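You operate a simulated robot arm through the tools that you are given. There is no shell and no other tool.

Carry out the task below with a simulated two-armed robot. There is one attempt and no reset: what you move stays moved.

JOB
Switch the warmer off, put both cups on the tray, wipe the splash.
Fine: wiped with the yellow sponge, sponge back where it lay; hardly a drop tipped out of the cups. Set down upright: small blue cup, small orange cup. What is to be rubbed or washed off counts as gone when no trace of it is left.

It is judged by the outcome, as a careful person would: the job done as asked, and still so three seconds after it is handed in. It fails if anything else is knocked over, pushed out of place, dropped, spilled or broken.

ROBOT AND FRAMES
Two 6-joint arms with two-finger parallel grippers on one trunk that stands fixed in place. Base frame: the origin is at the foot of the trunk, x ahead of it, y to its left, z up; the work surface is at about z = 0.9. Readings come in m, degrees, newtons and seconds.
The left shoulder is at [0.06, 0.187, 1.197], the right one opposite. With the tool pointing down near the work surface each hand reaches from about 0.26 to 0.62 m from the base axis, measured 20 degrees to its own side. Payload 1.57 kg a hand.
Tool frame (each hand has its own): the origin (TCP) lies between the finger pads and is the grasp point; the fingertips stand 0.03 m ahead of it; z points along the fingers, y is the line along which they close. Largest opening 0.11 m; finger width 0.024, thickness 0.012; the body of the gripper, 0.048 by 0.112 m, starts 0.078 m behind the TCP.
Orientation is told as [roll, pitch, yaw] about the base's x, y, z axes, in that order, counted from this pose: with the fingers straight down and closing along the base's y, the tool's x points along the base's -x, its y along +y and its z along -z.

CONTROLS
- The arms move only by the tool jog_arm. It takes "left_steps", "right_steps" or both (then of equal length, played together; a hand with none holds still); each is one flat list of numbers, 7 for each row, row after row: the shift along the tool's x, y, z in mm, then the turn, a rotation vector about the tool's x, y, z in degrees, then the opening, from 0 (shut) to 1 (fully open). In form: [dx, dy, dz, wx, wy, wz, claw, dx, dy, dz, wx, wy, wz, claw, ...]. A call has 1 to 20 rows; each row shifts and turns the commanded pose from where the row before left it, along the tool's axes as they then stand. Rows are played at 5 a second. More than 0.05 m and 8.6 degrees between two rows, or a gripper value outside its range, and nothing of the call is played. A pose out of reach is approached as far as the arm can. The call stops where the force on the tool passes 80 N (or 10 N more than at its start, if that is more) or the arm is blocked; 0.2 s more then pass. The fingers move at their own pace (about 0.153 m/s each) and stop on an object; they squeeze with about 21 N. The grip force told is the motor's: it shows also when the fingers shut on nothing. Time passes only in rows, and 0.2 s behind the last, so rows that do not move let the fingers close. The reply holds the time, the measured pose of the TCP, the force on the tool along the base axes, the opening and the grip force, in the units named above and with some noise, with the torque about the TCP (base axes, N m) and any sound that the robot's microphone picked up.
- Cameras (640 x 400 px; columns grow to the right, rows downward): "scene" is now at [0.0101, 0.0187, 1.7293]; the picture's right is [0.28, -0.96, 0.00], its down [-0.79, -0.23, -0.57] and it looks along [0.54, 0.16, -0.82] (base axes); focal length 328 px, centre (320, 200). "left" rides on the left gripper at [0.07, -0.016, -0.141] in its tool frame; the picture's right is [0.23, 0.97, 0.00], its down [-0.86, 0.20, -0.48] and it looks along [-0.47, 0.11, 0.88] (tool axes); focal length 222 px, centre (320, 200). "right" rides on the right gripper at [0.07, 0.016, -0.141] in its tool frame; the picture's right is [-0.23, 0.97, 0.00], its down [-0.86, -0.20, -0.48] and it looks along [-0.47, -0.11, 0.88] (tool axes); focal length 222 px, centre (320, 200). There is no depth. A picture from a camera that has moved, and an enlarged one, comes with that camera's place and axes in the base frame and with its lens.
- grab_frame(camera): a new picture of that camera. The clock stands still meanwhile.
- raise_lower(by): slides the trunk up (or, below 0, down) by that many m; the arms and the scene camera ride with it, the base frame stays. It gives what a move gives, with no picture.
- pan_tilt(pan, tilt): turns the head with the scene camera to pan (to the left, within 86 degrees either way) and tilt (down, from -29 to 69), counted from straight ahead of the robot. It gives what a move gives.
- inspect(camera, box): a new picture of the part [left, top, right, bottom] of that camera's present view, enlarged. The clock stands still meanwhile.
- sign_off(): hands the job in; it is judged then, once.

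Nothing tells you positions but the pictures and the camera data. Unless the task says otherwise, let go and move clear before handing in.

The tools are called as name(argument=value, ...) on one line, values as JSON. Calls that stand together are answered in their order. jog_arm: Moves the arms, as the interface text tells. Its arguments: {"type":"object","properties":{"left_steps":{"type":"array","items":{"type":"number"}},"right_steps":{"type":"array","items":{"type":"number"}}},"required":[]} The other tools are called the same way: raise_lower (by) slides the trunk up or down; pan_tilt (pan, tilt) turns the head that bears the scene camera; grab_frame (camera) takes a picture; inspect (camera, box) takes an enlarged picture of a part of a camera's view; sign_off () hands the job in.

At the start:

```text
clock: 0.0
left_tcp_pos: [0.4119, 0.3822, 1.2453]
left_orientation: [0.1, 0.0, 0.1]
left_contact_force: [-0.5, 0.9, 0.0]
left_ft_torque: [0.02, -0.04, 0.01]
left_opening: 0.1099
left_grip_force: 0.2
right_tcp_pos: [0.4057, 0.02, 1.2581]
right_orientation: [0.0, 0.1, 0.1]
right_contact_force: [-0.4, 0.6, -0.2]
right_ft_torque: [0.01, 0.02, -0.09]
right_opening: 0.1101
right_grip_force: 0.1
trunk travel left (down, up): [-0.825, 0.165]
head pan, tilt: [16.3, 55.4]
```

scene: 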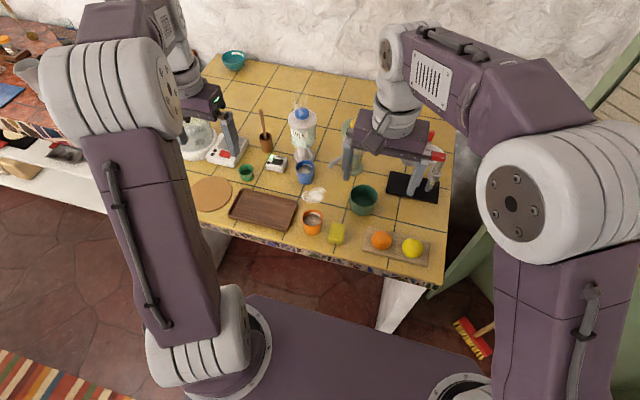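
right: 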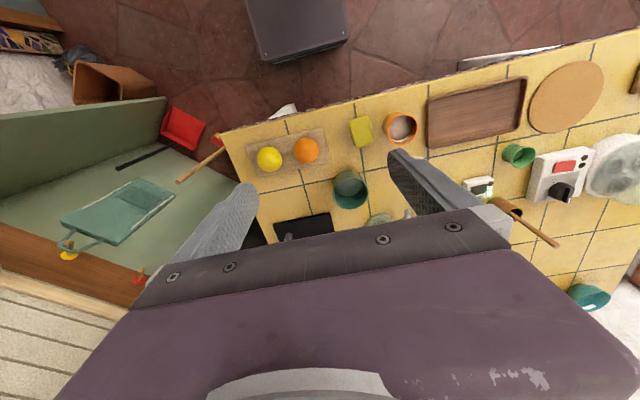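
left: 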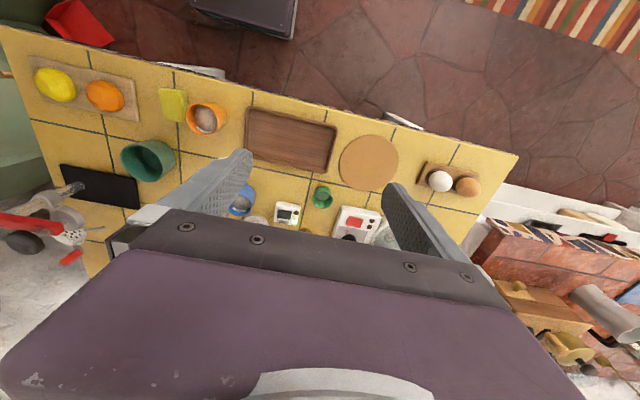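

I see a table with a wooden tray, a blue cup, an orange cup, a yellow sponge, a white splash between cups, and small devices that might be the warmer. I'll look closer before moving anything.

inspect(camera="scene", box=[180, 90, 340, 190])

inspect(camera="scene", box=[220, 160, 380, 260])

inspect(camera="scene", box=[320, 120, 480, 270])

inspect(camera="right", box=[400, 60, 640, 210])

inspect(camera="left", box=[140, 80, 420, 255])

```text
4.00 times, centred on (260, 140) of scene
camera zoom: at [0.0101, 0.0187, 1.7293], right [0.28, -0.96, 0.0], down [-0.79, -0.23, -0.57], along [0.54, 0.16, -0.82], focal length 1312 px, centre (560, 440)
```

zoom: 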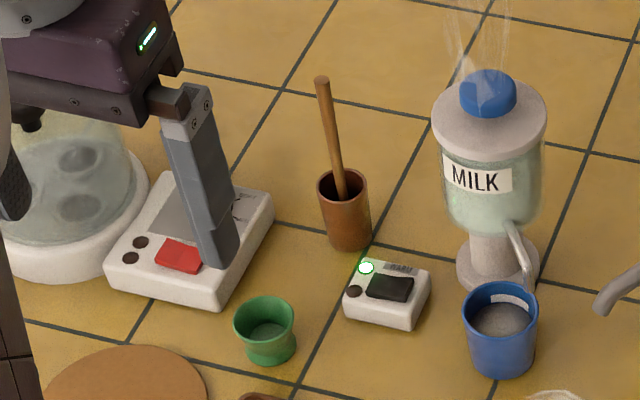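

```text
4.00 times, centred on (300, 210) of scene
camera zoom: at [0.0101, 0.0187, 1.7293], right [0.28, -0.96, 0.0], down [-0.79, -0.23, -0.57], along [0.54, 0.16, -0.82], focal length 1312 px, centre (400, 160)
```

zoom: 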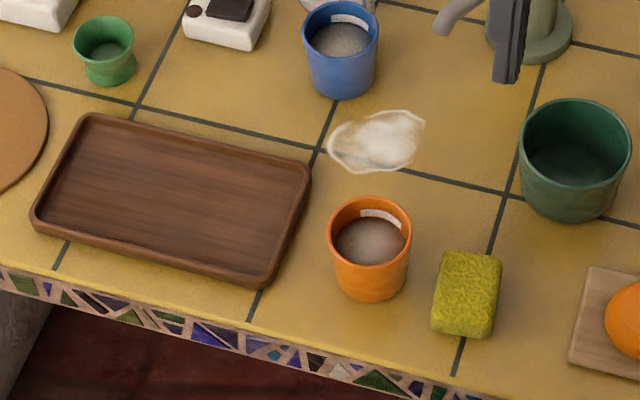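

```text
2.67 times, centred on (400, 195) of scene
camera zoom: at [0.0101, 0.0187, 1.7293], right [0.28, -0.96, 0.0], down [-0.79, -0.23, -0.57], along [0.54, 0.16, -0.82], focal length 874 px, centre (107, 213)
```

zoom: 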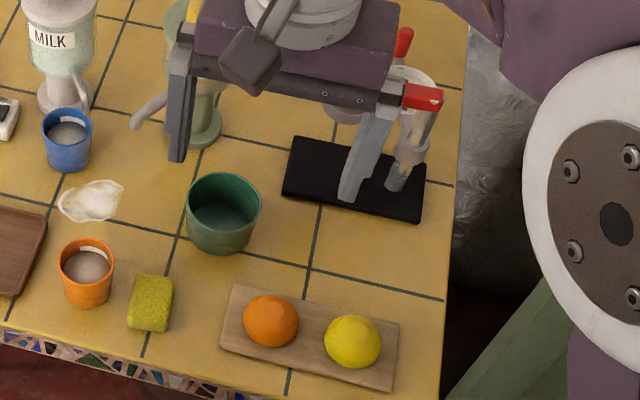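

```text
2.67 times, centred on (520, 135) of right
camera zoom: at [0.3356, 0.037, 1.3994], right [0.23, 0.97, 0.0], down [0.86, -0.2, 0.48], along [0.47, -0.11, -0.88], focal length 592 px, centre (-213, 373)
```

zoom: 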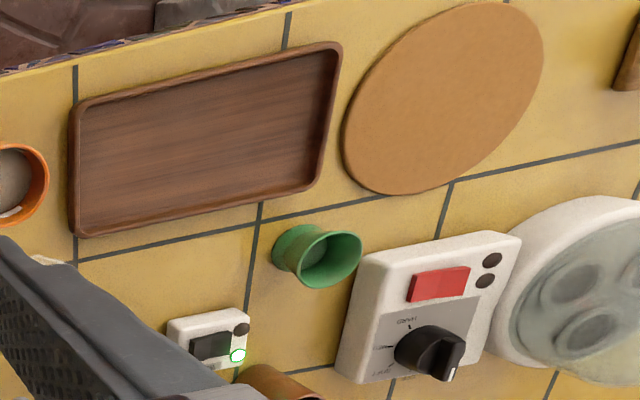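

```text
2.29 times, centred on (280, 168) of left
camera zoom: at [0.3417, 0.3663, 1.3873], right [-0.23, 0.97, 0.0], down [0.85, 0.2, 0.48], along [0.47, 0.11, -0.88], focal length 508 px, centre (411, 274)
```

zoom: 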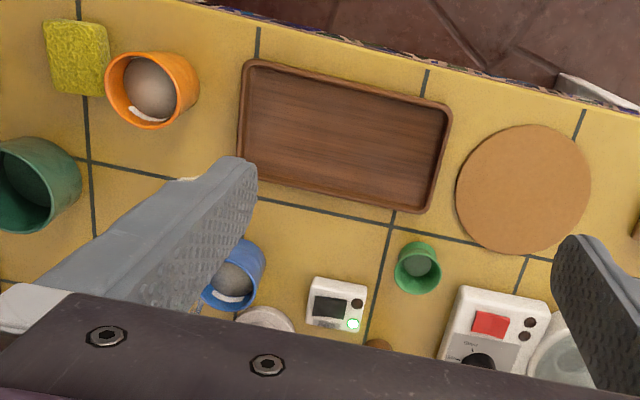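

The tray, both cups, sponge and splash are clear; there are several devices (a small box with green light, a control box with a knob and a red switch, a round glass thing, a black plate). I need to read labels to find out which is the warmer.

inspect(camera="scene", box=[262, 145, 302, 170])

inspect(camera="scene", box=[180, 120, 260, 170])

inspect(camera="right", box=[520, 130, 600, 210])

inspect(camera="right", box=[450, 165, 510, 215])

inspect(camera="left", box=[260, 190, 310, 230])

inspect(camera="left", box=[320, 195, 400, 245])

```text
16.00 times, centred on (282, 158) of scene
camera zoom: at [0.0101, 0.0187, 1.7293], right [0.28, -0.96, 0.0], down [-0.79, -0.23, -0.57], along [0.54, 0.16, -0.82], focal length 5246 px, centre (928, 880)
```

zoom: 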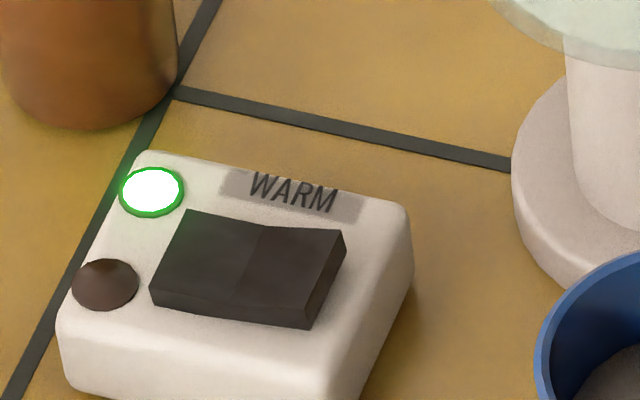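

```text
8.00 times, centred on (220, 145) of scene
camera zoom: at [0.0101, 0.0187, 1.7293], right [0.28, -0.96, 0.0], down [-0.79, -0.23, -0.57], along [0.54, 0.16, -0.82], focal length 2623 px, centre (1120, 640)
```

zoom: 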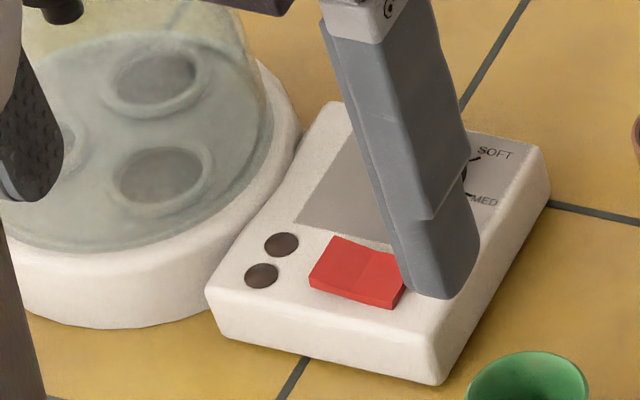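

```text
5.00 times, centred on (560, 170) of right
camera zoom: at [0.3356, 0.037, 1.3994], right [0.23, 0.97, 0.0], down [0.86, -0.2, 0.48], along [0.47, -0.11, -0.88], focal length 1111 px, centre (-880, 350)
```

zoom: 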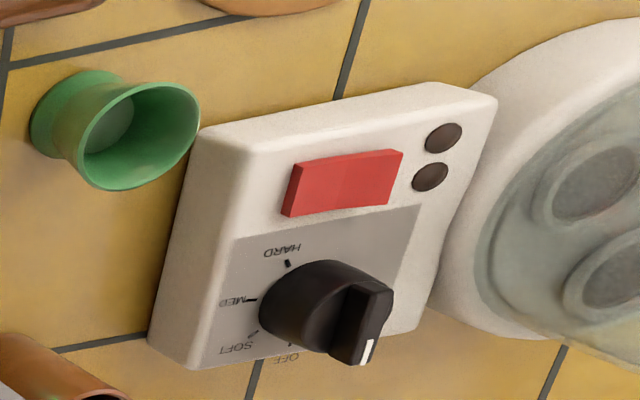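

```text
8.00 times, centred on (480, 190) of right
camera zoom: at [0.3356, 0.037, 1.3994], right [0.23, 0.97, 0.0], down [0.86, -0.2, 0.48], along [0.47, -0.11, -0.88], focal length 1777 px, centre (-960, 280)
```

zoom: 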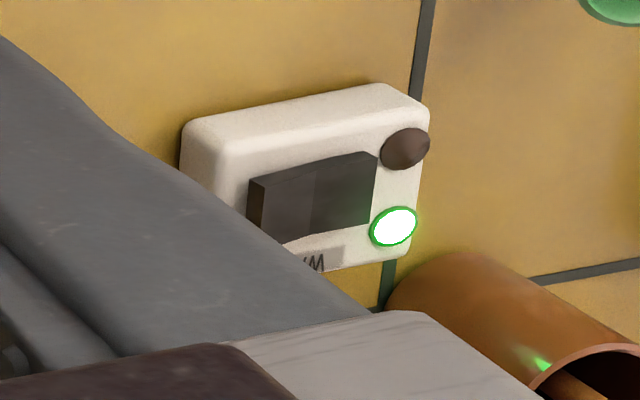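

```text
10.00 times, centred on (285, 210) of left
camera zoom: at [0.3417, 0.3663, 1.3873], right [-0.23, 0.97, 0.0], down [0.85, 0.2, 0.48], along [0.47, 0.11, -0.88], focal length 2221 px, centre (670, 100)
```

zoom: 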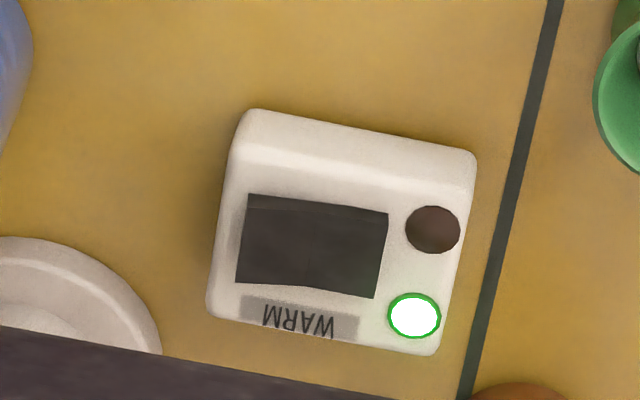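

```text
8.00 times, centred on (360, 220) of left
camera zoom: at [0.3417, 0.3663, 1.3873], right [-0.23, 0.97, 0.0], down [0.85, 0.2, 0.48], along [0.47, 0.11, -0.88], focal length 1777 px, centre (0, 40)
```

zoom: 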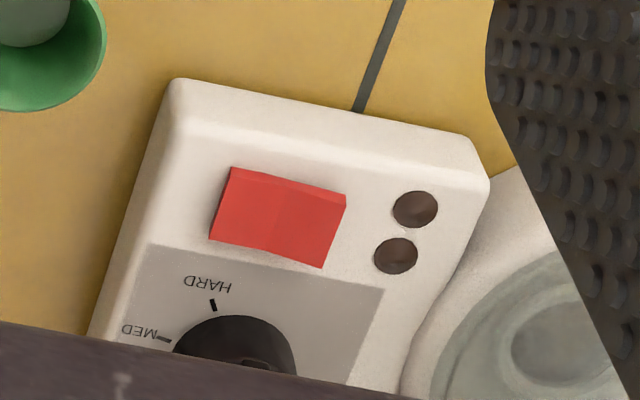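

The small "WARM" box with its black rocker and lit green lamp is the warmer (about [0.65, 0.35]); the tray is around [0.47, 0.33], orange cup near [0.456, 0.171], blue cup near [0.626, 0.246] under the milk spout, splash near [0.572, 0.20], sponge near [0.448, 0.099]. First I check the right side, then move the right arm out of the way.

inspect(camera="left", box=[0, 130, 240, 280])

inspect(camera="right", box=[220, 90, 440, 250])

inspect(camera="scene", box=[280, 90, 380, 160])

```text
2.67 times, centred on (120, 205) of left
camera zoom: at [0.3417, 0.3663, 1.3873], right [-0.23, 0.97, 0.0], down [0.85, 0.2, 0.48], along [0.47, 0.11, -0.88], focal length 592 px, centre (853, 187)
```

zoom: 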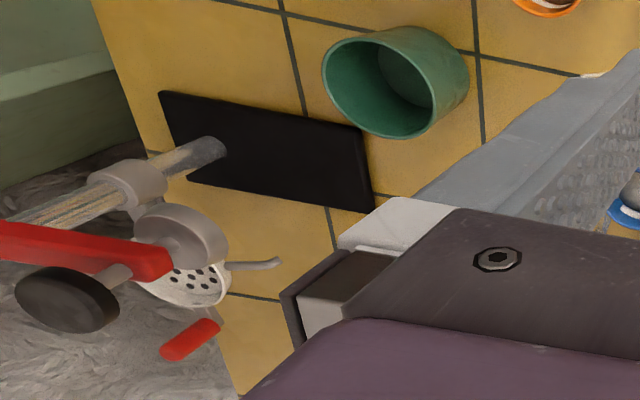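

```text
2.50 times, centred on (330, 170) of right
camera zoom: at [0.3356, 0.037, 1.3994], right [0.23, 0.97, 0.0], down [0.86, -0.2, 0.48], along [0.47, -0.11, -0.88], focal length 555 px, centre (295, 275)
```

zoom: 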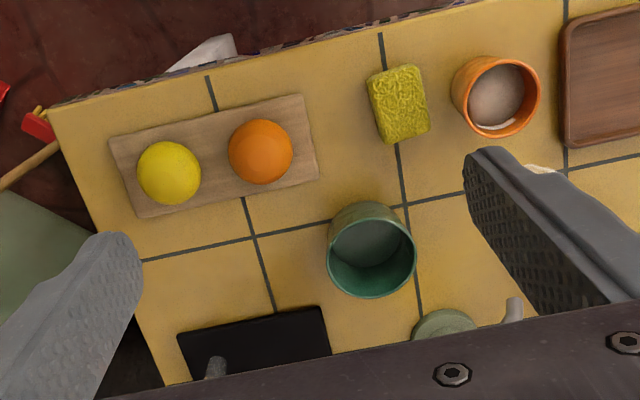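

```text
5.71 times, centred on (330, 125) of scene
camera zoom: at [0.0101, 0.0187, 1.7293], right [0.28, -0.96, 0.0], down [-0.79, -0.23, -0.57], along [0.54, 0.16, -0.82], focal length 1874 px, centre (263, 629)
```

zoom: 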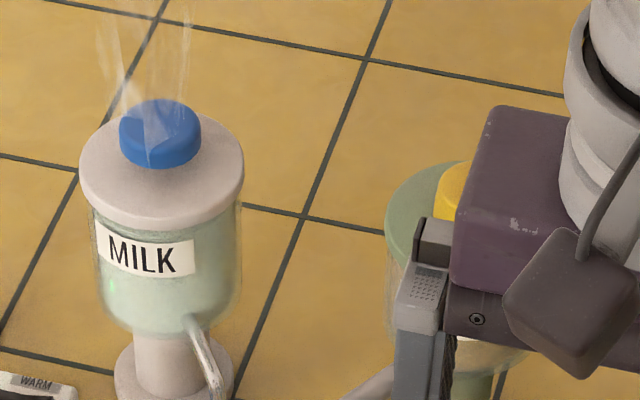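

The right hand hangs high and can simply slide to its own side, well above everything. I do that now and then take a fresh view.

jog_arm(right_steps=[0, -30, 0, 0, 0, 0, 1, 0, -30, 0, 0, 0, 0, 1, 0, -30, 0, 0, 0, 0, 1, 0, -30, 0, 0, 0, 0, 1, 0, -30, 0, 0, 0, 0, 1, 0, -30, 0, 0, 0, 0, 1, 0, -30, 0, 0, 0, 0, 1])

```text
clock: 1.6
left_tcp_pos: [0.4117, 0.3825, 1.2448]
left_orientation: [0.3, 0.0, 0.1]
left_contact_force: [1.4, 0.6, -0.4]
left_ft_torque: [-0.02, 0.01, -0.01]
left_opening: 0.1097
left_grip_force: 0.0
right_tcp_pos: [0.407, -0.189, 1.2581]
right_orientation: [0.0, 0.0, 0.1]
right_contact_force: [-0.1, 0.0, -1.1]
right_ft_torque: [0.01, 0.03, -0.01]
right_opening: 0.1103
right_grip_force: 0.1
trunk travel left (down, up): [-0.825, 0.165]
head pan, tilt: [16.3, 55.4]
```

grab_frame(camera="scene")

inspect(camera="scene", box=[280, 90, 380, 200])

```text
taken
camera scene: at [0.01, 0.0173, 1.7293], right [0.28, -0.96, 0.0], down [-0.79, -0.23, -0.57], along [0.54, 0.16, -0.82], focal length 328 px, centre (320, 200)
```

scene: 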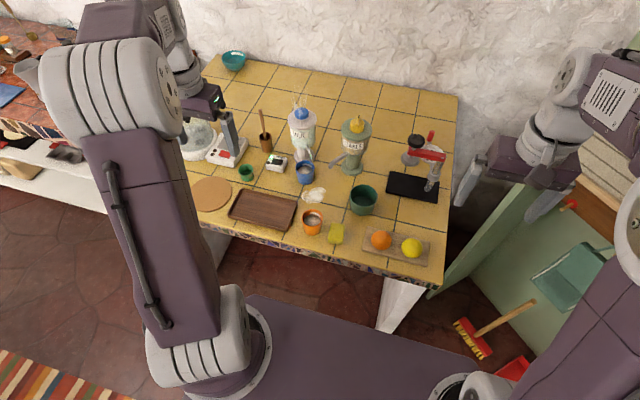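

```text
3.64 times, centred on (330, 145) of scene
camera zoom: at [0.01, 0.0173, 1.7293], right [0.28, -0.96, 0.0], down [-0.79, -0.23, -0.57], along [0.54, 0.16, -0.82], focal length 1192 px, centre (284, 400)
```

zoom: 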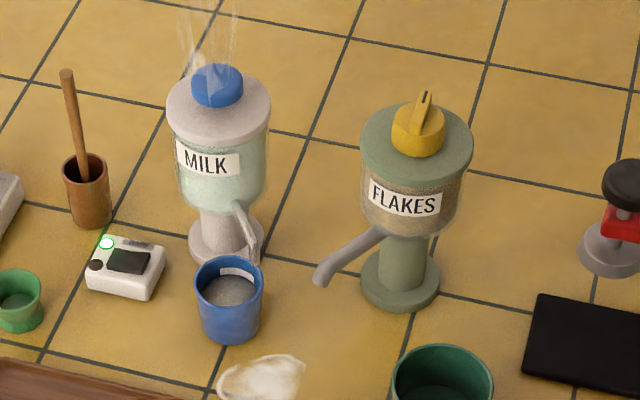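

The right hand is now clear. Next I bring the left hand (closed) to a forward-tilted viewing pose in front of the WARM box to see the rocker and the milk spout closely.

jog_arm(left_steps=[-23.6, -8.4, 29, 0, 0, 0, 0.5, -23.6, -8.4, 29, 0, 0, 0, 0, -23.6, -8.4, 29, 0, 0, 0, 0, -23.6, -8.4, 29, 0, 0, 0, 0, -23.6, -8.4, 29, 0, 0, 0, 0, 0, 0, 0, 0, -7.5, 0, 0, 0, 0, 0, 0, -7.5, 0, 0, 0, 0, 0, 0, -7.5, 0, 0, 0, 0, 0, 0, -7.5, 0, 0])

```text
clock: 3.6
left_tcp_pos: [0.5277, 0.3437, 1.0995]
left_orientation: [0.2, -30.2, 0.1]
left_contact_force: [0.3, 1.1, 0.0]
left_ft_torque: [0.02, 0.0, 0.01]
left_opening: 0.0002
left_grip_force: 21.3
right_tcp_pos: [0.4057, -0.1884, 1.2585]
right_orientation: [-0.1, 0.0, 0.0]
right_contact_force: [-0.6, 0.3, 0.3]
right_ft_torque: [0.02, 0.0, 0.03]
right_opening: 0.11
right_grip_force: 0.0
trunk travel left (down, up): [-0.825, 0.165]
head pan, tilt: [16.3, 55.4]
```

grab_frame(camera="left")

grab_frame(camera="scene")

```text
taken
camera left: at [0.3974, 0.3255, 1.189], right [-0.2, 0.97, -0.11], down [0.5, 0.2, 0.84], along [0.84, 0.11, -0.53], focal length 222 px, centre (320, 200)
```

left: 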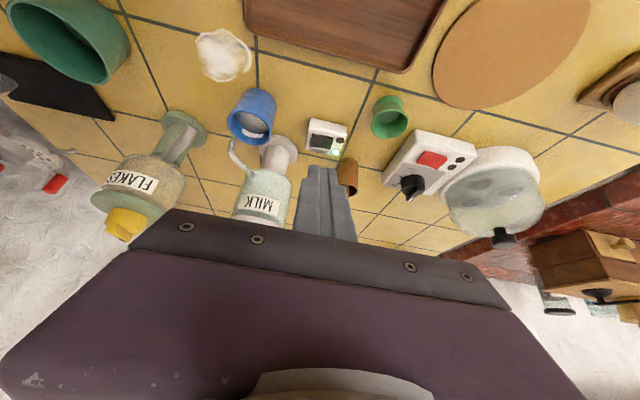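

```text
taken
camera scene: at [0.0088, 0.0187, 1.7293], right [0.28, -0.96, 0.0], down [-0.79, -0.23, -0.57], along [0.55, 0.16, -0.82], focal length 328 px, centre (320, 200)
```

scene: 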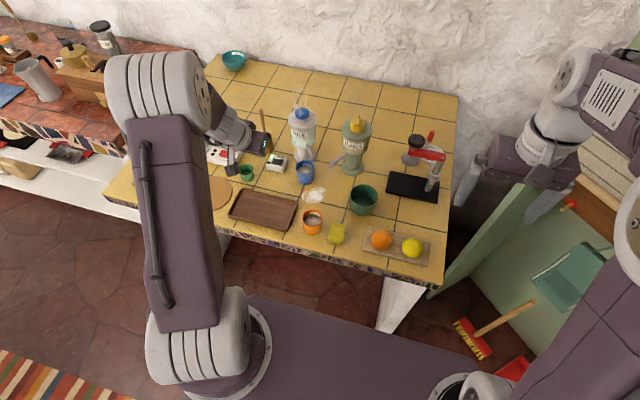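

The view is upside down but clear: WARM box just ahead of the fingertips, milk spout beside the blue cup. Zooming in on the rocker and the spout.

inspect(camera="left", box=[300, 110, 360, 165])

inspect(camera="left", box=[190, 20, 310, 220])

inspect(camera="scene", box=[260, 140, 330, 190])

```text
7.27 times, centred on (330, 138) of left
camera zoom: at [0.3974, 0.3255, 1.189], right [-0.2, 0.97, -0.11], down [0.5, 0.2, 0.84], along [0.84, 0.11, -0.53], focal length 1615 px, centre (247, 654)
```

zoom: 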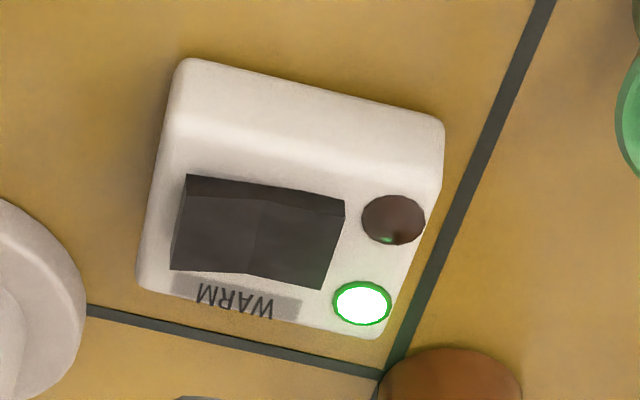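

```text
2.00 times, centred on (250, 120) of left
camera zoom: at [0.3974, 0.3255, 1.189], right [-0.2, 0.97, -0.11], down [0.5, 0.2, 0.84], along [0.84, 0.11, -0.53], focal length 444 px, centre (460, 360)
```

zoom: 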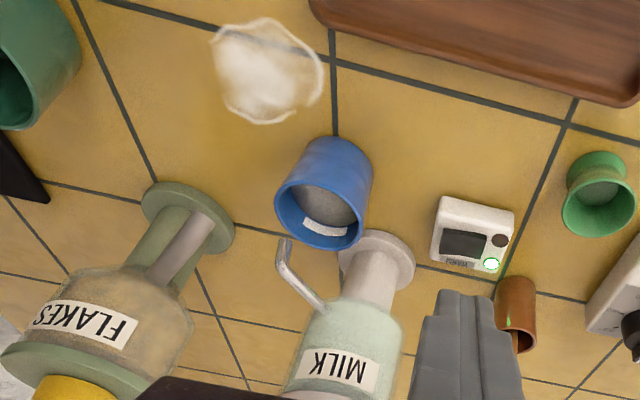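

```text
8.00 times, centred on (295, 165) of scene
camera zoom: at [0.0088, 0.0187, 1.7293], right [0.28, -0.96, 0.0], down [-0.79, -0.23, -0.57], along [0.55, 0.16, -0.82], focal length 2623 px, centre (520, 480)
```

zoom: 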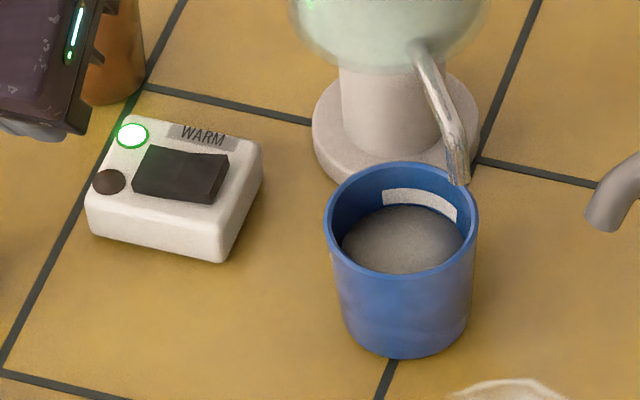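

The lit rocker lies at about x 0.652, y 0.331–0.366, with its −y half standing up, so pressing the −y half should switch it off. I bring the closed fingertips above that half.

jog_arm(left_steps=[-10.7, -1.5, 29.4, 0, 0, 0, 0, -10.7, -1.5, 29.4, 0, 0, 0, 0, -10.7, -1.5, 29.4, 0, 0, 0, 0, -10.7, -1.5, 29.4, 0, 0, 0, 0, -10.7, -1.5, 29.4, 0, 0, 0, 0, 0, 0, 0, 0, 0, 0, 0])

```text
clock: 5.0
left_tcp_pos: [0.6487, 0.3359, 0.9996]
left_orientation: [0.1, -30.2, -0.1]
left_contact_force: [-0.2, -0.7, -0.6]
left_ft_torque: [-0.01, 0.02, 0.03]
left_opening: 0.0002
left_grip_force: 20.6
right_tcp_pos: [0.4065, -0.1894, 1.2578]
right_orientation: [0.1, 0.1, 0.0]
right_contact_force: [-0.4, 1.0, -0.1]
right_ft_torque: [0.0, -0.01, 0.03]
right_opening: 0.1101
right_grip_force: 0.2
trunk travel left (down, up): [-0.825, 0.165]
head pan, tilt: [16.3, 55.4]
```

inspect(camera="left", box=[260, 80, 420, 240])

inspect(camera="scene", box=[250, 130, 330, 190])

```text
2.50 times, centred on (340, 160) of left
camera zoom: at [0.517, 0.3183, 1.0889], right [-0.2, 0.97, -0.11], down [0.5, 0.2, 0.84], along [0.84, 0.11, -0.53], focal length 555 px, centre (270, 300)
```

zoom: 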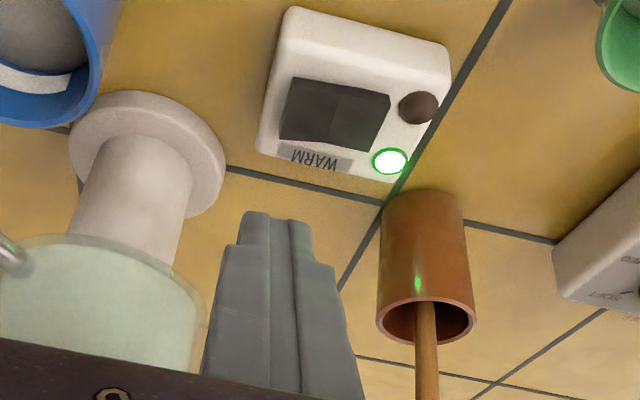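

```text
6.67 times, centred on (290, 160) of scene
camera zoom: at [0.009, 0.0184, 1.7293], right [0.28, -0.96, 0.0], down [-0.79, -0.23, -0.57], along [0.55, 0.16, -0.82], focal length 2186 px, centre (520, 467)
```

zoom: 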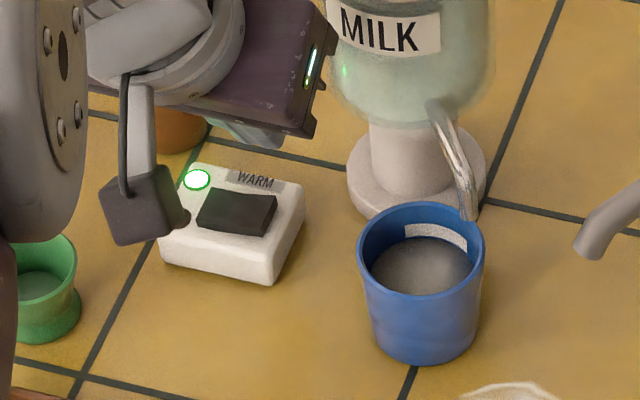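

Fingertips are poised above the −y half. A closer look at the rocker to be sure which half is up before pressing.

inspect(camera="left", box=[320, 100, 384, 140])

inspect(camera="scene", box=[268, 150, 300, 170])

```text
10.00 times, centred on (352, 120) of left
camera zoom: at [0.517, 0.3183, 1.0889], right [-0.2, 0.97, -0.11], down [0.5, 0.2, 0.84], along [0.84, 0.11, -0.53], focal length 2221 px, centre (0, 1000)
```

zoom: 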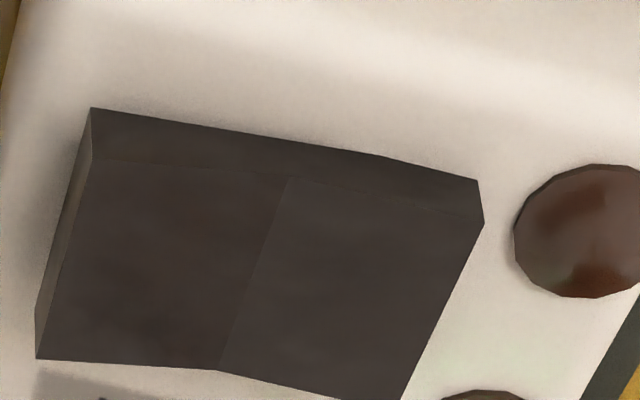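

```text
16.00 times, centred on (284, 160) of scene
camera zoom: at [0.009, 0.0184, 1.7293], right [0.28, -0.96, 0.0], down [-0.79, -0.23, -0.57], along [0.55, 0.16, -0.82], focal length 5246 px, centre (896, 840)
```

zoom: 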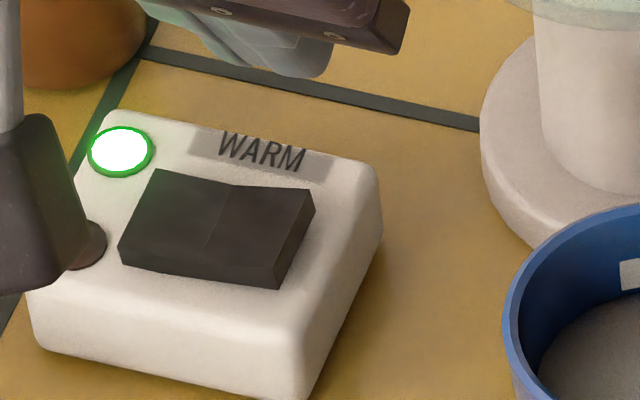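

The scene view shows the half near the lamps lying flush and the −y half standing up, so I press the −y half. Lowering straight down, first quickly, then in small steps.

jog_arm(left_steps=[5, -1, 8.6, 0, 0, 0, 0, 5, 0, 8.6, 0, 0, 0, 0, 1.5, 0, 2.6, 0, 0, 0, 0, 1.5, 0, 2.6, 0, 0, 0, 0, 0, 0, 0, 0, 0, 0, 0])

```text
clock: 6.2
left_tcp_pos: [0.649, 0.3336, 0.9737]
left_orientation: [0.2, -30.2, -0.1]
left_contact_force: [-0.1, 0.0, 0.0]
left_ft_torque: [0.0, -0.06, -0.02]
left_opening: 0.0001
left_grip_force: 21.0
right_tcp_pos: [0.4052, -0.1894, 1.2575]
right_orientation: [0.0, 0.1, 0.0]
right_contact_force: [-0.1, -0.5, -0.1]
right_ft_torque: [0.02, 0.02, 0.0]
right_opening: 0.1101
right_grip_force: 0.0
trunk travel left (down, up): [-0.825, 0.165]
head pan, tilt: [16.3, 55.4]
```

jog_arm(left_steps=[1, 0.5, 1.73, 0, 0, 0, 0, 1, 0, 1.73, 0, 0, 0, 0, 1, 0, 1.73, 0, 0, 0, 0])

inspect(camera="left", box=[260, 80, 420, 240])

```text
clock: 7.0
left_tcp_pos: [0.6482, 0.3337, 0.9672]
left_orientation: [0.1, -30.1, 0.0]
left_contact_force: [1.1, 0.6, 0.0]
left_ft_torque: [-0.02, 0.01, 0.02]
left_opening: 0.0
left_grip_force: 21.1
right_tcp_pos: [0.4065, -0.1883, 1.2589]
right_orientation: [-0.1, 0.0, 0.1]
right_contact_force: [0.3, 0.7, -0.1]
right_ft_torque: [-0.02, -0.02, 0.03]
right_opening: 0.1102
right_grip_force: 0.0
trunk travel left (down, up): [-0.825, 0.165]
head pan, tilt: [16.3, 55.4]
```

```text
2.50 times, centred on (340, 160) of left
camera zoom: at [0.5181, 0.3169, 1.0562], right [-0.2, 0.97, -0.11], down [0.5, 0.2, 0.84], along [0.84, 0.11, -0.53], focal length 555 px, centre (270, 300)
```

zoom: 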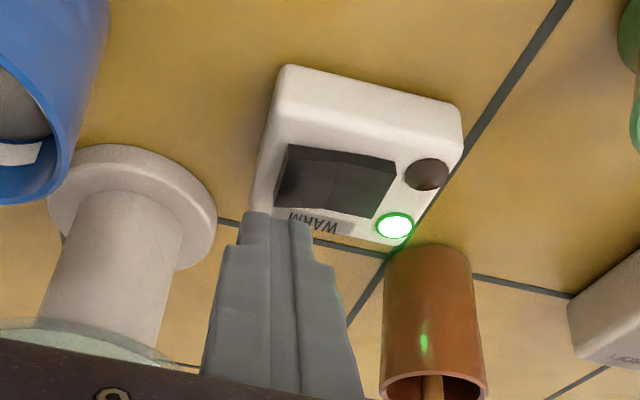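

The tip is about 4 mm above the raised half. I continue down in 2 mm steps, checking the force.

jog_arm(left_steps=[1, 1.5, 1.73, 0, 0, 0, 0, 1, 0, 1.73, 0, 0, 0, 0, 1, 0, 1.73, 0, 0, 0, 0, 0, 0, 0, 0, 0, 0, 0])

inspect(camera="left", box=[260, 80, 420, 240])

```text
clock: 8.0
left_tcp_pos: [0.649, 0.3358, 0.9623]
left_orientation: [0.1, -30.1, 0.0]
left_contact_force: [0.6, 0.8, 2.3]
left_ft_torque: [0.06, 0.0, 0.02]
left_opening: 0.0
left_grip_force: 21.2
right_tcp_pos: [0.4053, -0.1897, 1.2576]
right_orientation: [-0.1, 0.0, 0.1]
right_contact_force: [-0.1, -0.6, -0.1]
right_ft_torque: [0.01, 0.02, 0.01]
right_opening: 0.11
right_grip_force: 0.0
trunk travel left (down, up): [-0.825, 0.165]
head pan, tilt: [16.3, 55.4]
```

```text
2.50 times, centred on (340, 160) of left
camera zoom: at [0.5182, 0.3185, 1.0512], right [-0.2, 0.97, -0.11], down [0.5, 0.2, 0.84], along [0.84, 0.11, -0.53], focal length 555 px, centre (270, 300)
```

zoom: 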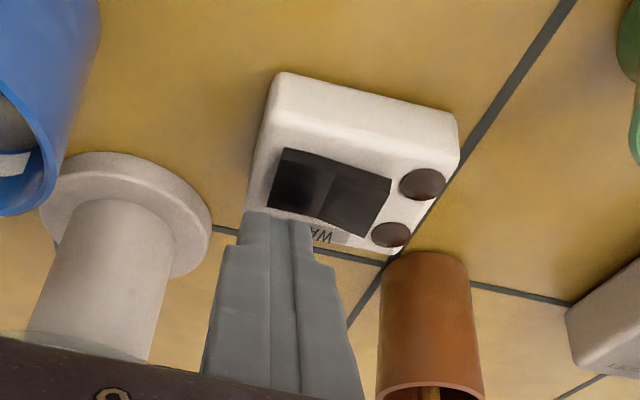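

The green lamp has gone out with only a light touch. I lift off straight up and check that it stays off.

jog_arm(left_steps=[-2.5, 0, -4.3, 0, 0, 0, 0, -7.5, 0, -13, 0, 0, 0, 0, -15, 0, -26, 0, 0, 0, 0, -15, 0, -26, 0, 0, 0, 0, -15, 0, -26, 0, 0, 0, 0])

inspect(camera="left", box=[260, 40, 420, 200])

inspect(camera="scene", box=[250, 130, 330, 190])

```text
clock: 9.2
left_tcp_pos: [0.6479, 0.3338, 1.073]
left_orientation: [0.1, -30.2, -0.1]
left_contact_force: [0.6, -1.1, -0.1]
left_ft_torque: [-0.03, -0.01, 0.01]
left_opening: 0.0003
left_grip_force: 20.5
right_tcp_pos: [0.4048, -0.1891, 1.2578]
right_orientation: [0.0, 0.0, 0.0]
right_contact_force: [-0.2, 0.6, 0.5]
right_ft_torque: [-0.02, -0.06, 0.01]
right_opening: 0.1099
right_grip_force: 0.1
trunk travel left (down, up): [-0.825, 0.165]
head pan, tilt: [16.3, 55.4]
```

```text
2.50 times, centred on (340, 120) of left
camera zoom: at [0.517, 0.3164, 1.1629], right [-0.2, 0.97, -0.11], down [0.5, 0.2, 0.84], along [0.84, 0.11, -0.53], focal length 555 px, centre (270, 400)
```

zoom: 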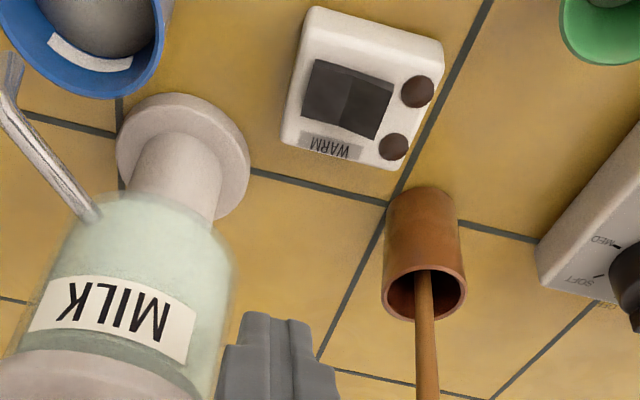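

```text
6.67 times, centred on (290, 160) of scene
camera zoom: at [0.0092, 0.0181, 1.7293], right [0.28, -0.96, 0.0], down [-0.79, -0.23, -0.57], along [0.54, 0.16, -0.82], focal length 2186 px, centre (520, 467)
```

zoom: 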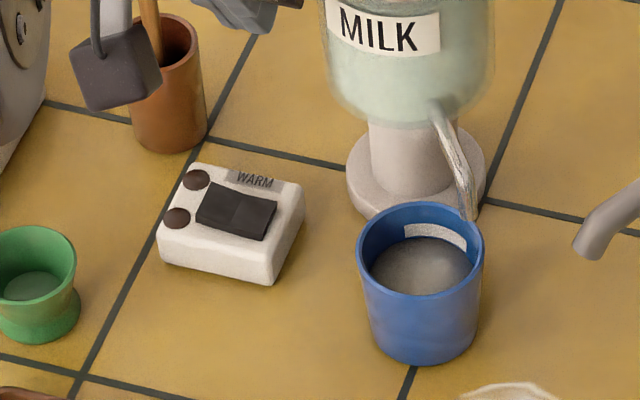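

The warmer is off (lamp dark, rocker flipped). By triangulation the blue cup is centred near [0.622, 0.245] with the rim at z≈0.957, and the milk spout tip sits just above its far-right rim, so I must pull the cup back toward the robot before lifting. I back off and line up in front of the cup with fingers partly open.

jog_arm(left_steps=[25.4, 0, -14.8, 0, 0, 0, 0, 25.4, 0, -14.8, 0, 0, 0, 0.3, 25.4, 0, -14.8, 0, 0, 0, 0.77, 0, -29.5, 0, 0, 0, 0, 0.77, 0, -29.5, 0, 0, 0, 0, 0.77, 0, -29.5, 0, 0, 0, 0, 0.77, 0, 0, 0, 0, 0, 0, 0.77])

grab_frame(camera="left")

inspect(camera="scene", box=[240, 110, 360, 210])

```text
clock: 10.8
left_tcp_pos: [0.5597, 0.2465, 1.0732]
left_orientation: [0.1, -30.1, 0.0]
left_contact_force: [0.1, -0.5, -0.1]
left_ft_torque: [0.01, 0.0, -0.02]
left_opening: 0.0846
left_grip_force: 0.0
right_tcp_pos: [0.4073, -0.1882, 1.2582]
right_orientation: [0.0, 0.1, 0.1]
right_contact_force: [-0.7, -0.8, 0.4]
right_ft_torque: [0.01, 0.03, 0.0]
right_opening: 0.1099
right_grip_force: 0.0
trunk travel left (down, up): [-0.825, 0.165]
head pan, tilt: [16.3, 55.4]
```

```text
taken
camera left: at [0.4293, 0.2285, 1.1616], right [-0.2, 0.97, -0.11], down [0.5, 0.2, 0.84], along [0.84, 0.11, -0.53], focal length 222 px, centre (320, 200)
```

left: 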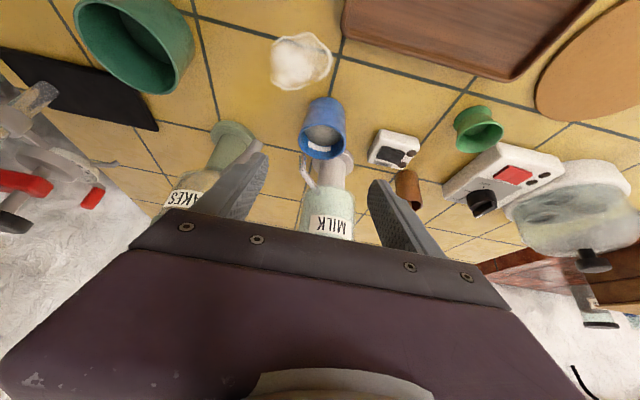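

```text
4.00 times, centred on (300, 160) of scene
camera zoom: at [0.0102, 0.0191, 1.7293], right [0.28, -0.96, 0.0], down [-0.79, -0.23, -0.57], along [0.54, 0.16, -0.82], focal length 1312 px, centre (400, 360)
```

zoom: 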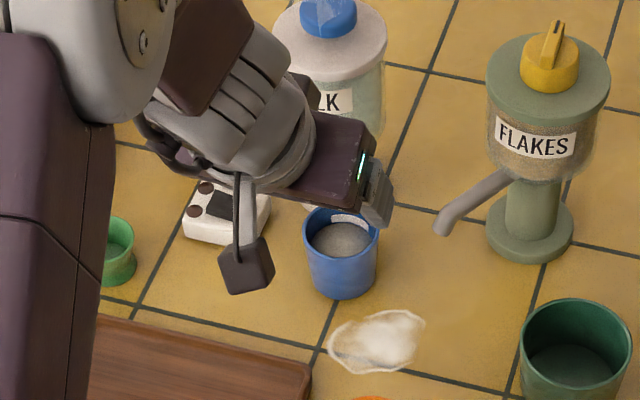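

inspect(camera="left", box=[240, 60, 400, 240])

```text
2.22 times, centred on (320, 150) of left
camera zoom: at [0.4293, 0.2285, 1.1616], right [-0.2, 0.97, -0.11], down [0.5, 0.2, 0.84], along [0.84, 0.11, -0.53], focal length 494 px, centre (320, 311)
```

zoom: 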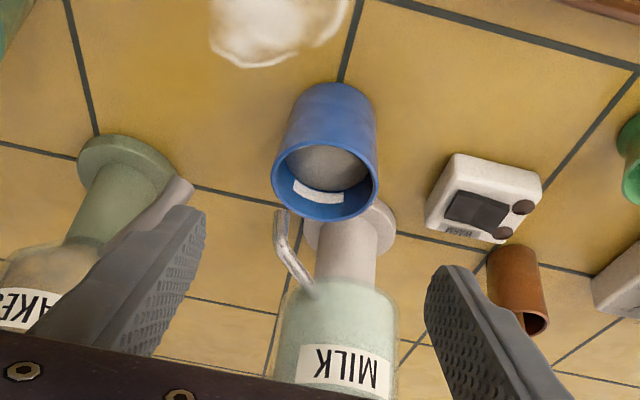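

The refined cup centre is [0.623, 0.2466], rim radius ~0.03, spout tip about 9 mm above the far-right rim. I advance along the finger direction, stop with the fingertips at rim level, and check.

jog_arm(left_steps=[1.3, 0, 25, 0, 0, 0, 0.77, 1.3, 0, 25, 0, 0, 0, 0.77, 1.3, 0, 25, 0, 0, 0, 0.77, 1.3, 0, 25, 0, 0, 0, 0.77, 0, 0, 0, 0, 0, 0, 0.77])

inspect(camera="left", box=[200, 40, 440, 240])

inspect(camera="scene", box=[240, 110, 360, 210])

```text
clock: 12.0
left_tcp_pos: [0.6062, 0.2471, 0.9831]
left_orientation: [0.0, -30.1, 0.1]
left_contact_force: [0.5, 0.1, -0.7]
left_ft_torque: [0.0, 0.05, 0.06]
left_opening: 0.0844
left_grip_force: 0.1
right_tcp_pos: [0.4063, -0.1885, 1.2585]
right_orientation: [0.0, 0.0, 0.0]
right_contact_force: [-0.1, -0.2, -0.3]
right_ft_torque: [0.04, 0.02, -0.02]
right_opening: 0.1101
right_grip_force: 0.0
trunk travel left (down, up): [-0.825, 0.165]
head pan, tilt: [16.3, 55.4]
```

```text
2.00 times, centred on (320, 140) of left
camera zoom: at [0.475, 0.2304, 1.072], right [-0.2, 0.97, -0.11], down [0.5, 0.2, 0.84], along [0.84, 0.11, -0.53], focal length 444 px, centre (320, 320)
```

zoom: 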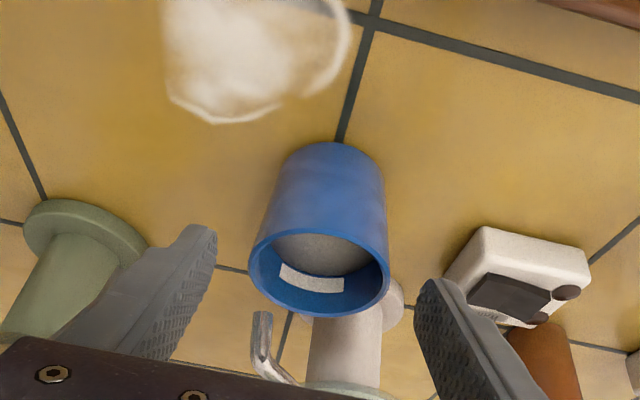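

```text
4.00 times, centred on (300, 160) of scene
camera zoom: at [0.0098, 0.0186, 1.7293], right [0.28, -0.96, 0.0], down [-0.79, -0.23, -0.57], along [0.54, 0.16, -0.82], focal length 1312 px, centre (400, 360)
```

zoom: 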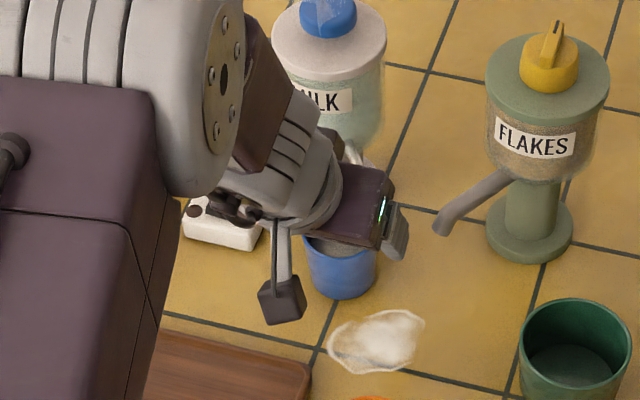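

The cup is centred between the fingers. I go in the last 43 mm and close gradually.

jog_arm(left_steps=[0, 0, 15, 0, 0, 0, 0.77, 0, 0, 14, 0, 0, 0, 0.77, 0, 0, 14, 0, 0, 0, 0.77, 0, 0, 0, 0, 0, 0, 0.7, 0, 0, 0, 0, 0, 0, 0.63, 0, 0, 0, 0, 0, 0, 0.58, 0, 0, 0, 0, 0, 0, 0.55, 0, 0, 0, 0, 0, 0, 0.52, 0, 0, 0, 0, 0, 0, 0.5])

inspect(camera="left", box=[200, 40, 440, 240])

```text
clock: 14.0
left_tcp_pos: [0.6293, 0.2477, 0.9477]
left_orientation: [0.1, -30.1, 0.1]
left_contact_force: [0.6, 0.7, 0.0]
left_ft_torque: [0.0, 0.01, 0.05]
left_opening: 0.0635
left_grip_force: 21.5
right_tcp_pos: [0.4063, -0.1887, 1.2581]
right_orientation: [0.0, 0.1, 0.0]
right_contact_force: [-0.1, 0.4, -0.1]
right_ft_torque: [0.02, -0.02, -0.01]
right_opening: 0.1098
right_grip_force: 0.1
trunk travel left (down, up): [-0.825, 0.165]
head pan, tilt: [16.3, 55.4]
```

```text
2.00 times, centred on (320, 140) of left
camera zoom: at [0.4972, 0.2303, 1.0361], right [-0.2, 0.97, -0.11], down [0.5, 0.2, 0.84], along [0.84, 0.11, -0.53], focal length 444 px, centre (320, 320)
```

zoom: 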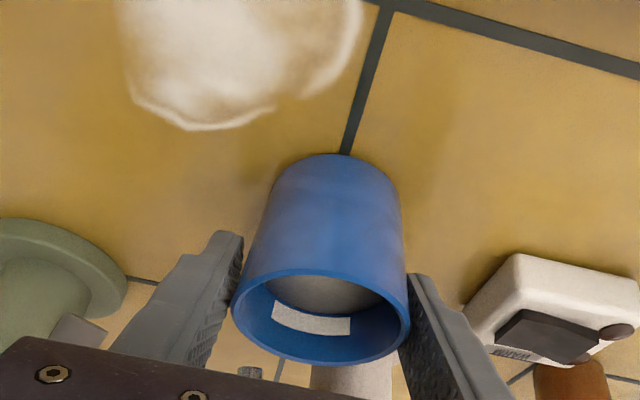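

The cup is gripped (opening 0.0635 m). I lift it just 3 mm, checking the weight, keeping below the spout.

jog_arm(left_steps=[0, 0, 0, 0, 0, 0, 0.4, -0.5, 0, -0.87, 0, 0, 0, 0.4, -0.5, 0, -0.87, 0, 0, 0, 0.4, -0.5, 0, -0.87, 0, 0, 0, 0.4, 0, 0, 0, 0, 0, 0, 0.4])

inspect(camera="left", box=[200, 40, 440, 240])

inspect(camera="scene", box=[260, 130, 360, 210])

```text
clock: 15.2
left_tcp_pos: [0.6293, 0.2479, 0.9493]
left_orientation: [0.1, -30.1, 0.0]
left_contact_force: [0.3, 0.7, 0.2]
left_ft_torque: [0.03, -0.01, 0.0]
left_opening: 0.0637
left_grip_force: 21.4
right_tcp_pos: [0.4058, -0.188, 1.2586]
right_orientation: [0.0, 0.0, 0.0]
right_contact_force: [-1.0, -0.7, 0.5]
right_ft_torque: [0.0, -0.01, 0.05]
right_opening: 0.1099
right_grip_force: 0.1
trunk travel left (down, up): [-0.825, 0.165]
head pan, tilt: [16.3, 55.4]
```

```text
2.00 times, centred on (320, 140) of left
camera zoom: at [0.4982, 0.2303, 1.0381], right [-0.2, 0.97, -0.11], down [0.5, 0.2, 0.84], along [0.84, 0.11, -0.53], focal length 444 px, centre (320, 320)
```

zoom: 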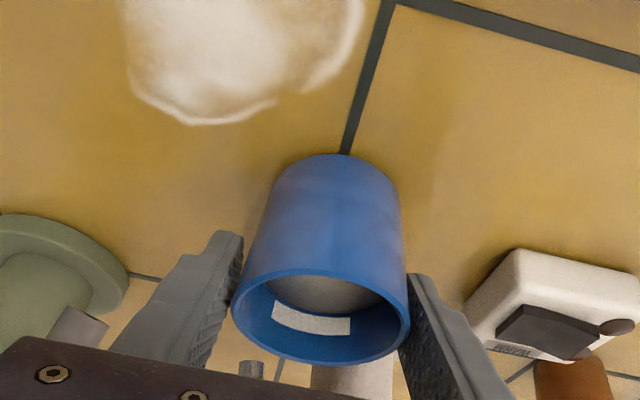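

```text
5.00 times, centred on (310, 170) of scene
camera zoom: at [0.0105, 0.0188, 1.7293], right [0.28, -0.96, 0.0], down [-0.79, -0.23, -0.57], along [0.54, 0.16, -0.82], focal length 1640 px, centre (370, 350)
```

zoom: 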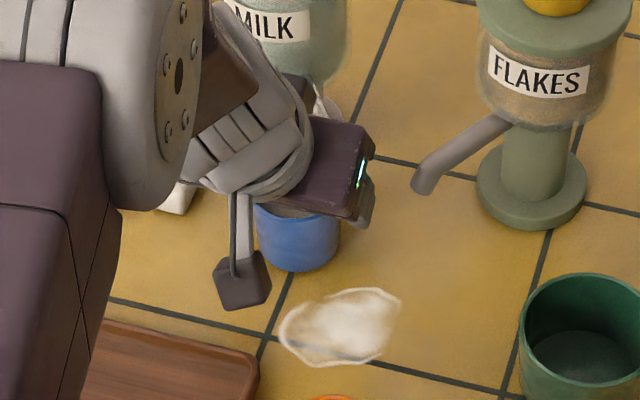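

The cup moves with the fingers. I raise 1 mm more and draw it slowly toward the robot, out from under the spout.

jog_arm(left_steps=[-0.5, 0, -0.87, 0, 0, 0, 0.4, 1.7, 0, -1, 0, 0, 0, 0.4, 3.5, 0, -2, 0, 0, 0, 0.4, 4.3, 0, -2.5, 0, 0, 0, 0.4, 4.3, 0, -2.5, 0, 0, 0, 0.4, 4.3, 0, -2.5, 0, 0, 0, 0.4, 4.3, 0, -2.5, 0, 0, 0, 0.4, 4.3, 0, -2.5, 0, 0, 0, 0.4, 4.3, 0, -2.5, 0, 0, 0, 0.4, 3.5, 0, -2, 0, 0, 0, 0.4, 1.7, 0, -1, 0, 0, 0, 0.4, 0, 0, 0, 0, 0, 0, 0.4])

inspect(camera="left", box=[200, 40, 440, 240])

inspect(camera="scene", box=[260, 130, 360, 210])

```text
clock: 17.8
left_tcp_pos: [0.5858, 0.2469, 0.9494]
left_orientation: [0.1, -30.1, 0.0]
left_contact_force: [0.2, 0.0, -0.6]
left_ft_torque: [0.02, -0.02, 0.01]
left_opening: 0.0636
left_grip_force: 21.1
right_tcp_pos: [0.4061, -0.1888, 1.2583]
right_orientation: [-0.1, 0.1, 0.0]
right_contact_force: [0.2, 0.3, 1.0]
right_ft_torque: [-0.01, -0.03, 0.01]
right_opening: 0.1102
right_grip_force: 0.0
trunk travel left (down, up): [-0.825, 0.165]
head pan, tilt: [16.3, 55.4]
```

```text
2.00 times, centred on (320, 140) of left
camera zoom: at [0.4558, 0.2296, 1.0376], right [-0.2, 0.97, -0.11], down [0.5, 0.2, 0.84], along [0.84, 0.11, -0.53], focal length 444 px, centre (320, 320)
```

zoom: 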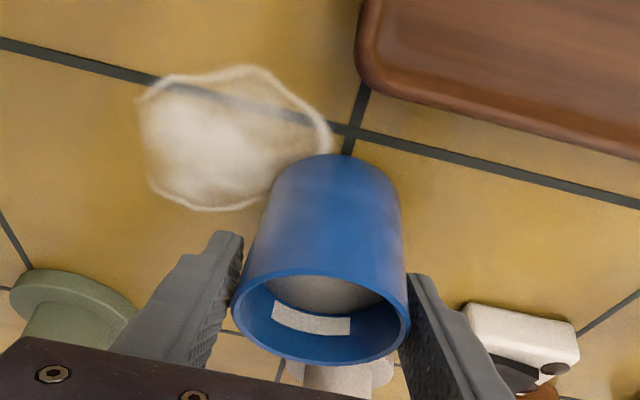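

```text
5.00 times, centred on (310, 170) of scene
camera zoom: at [0.0104, 0.0188, 1.7293], right [0.28, -0.96, 0.0], down [-0.79, -0.23, -0.57], along [0.54, 0.16, -0.82], focal length 1640 px, centre (370, 350)
```

zoom: 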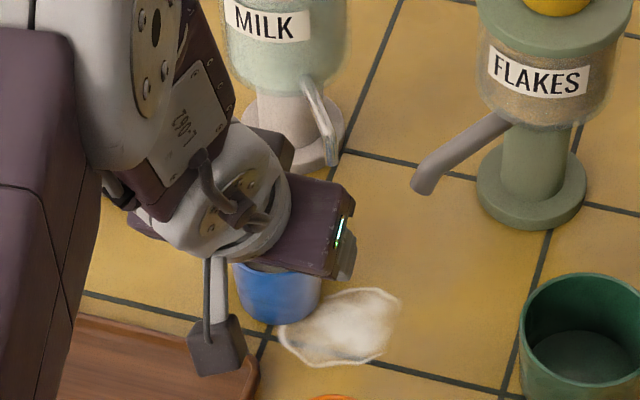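

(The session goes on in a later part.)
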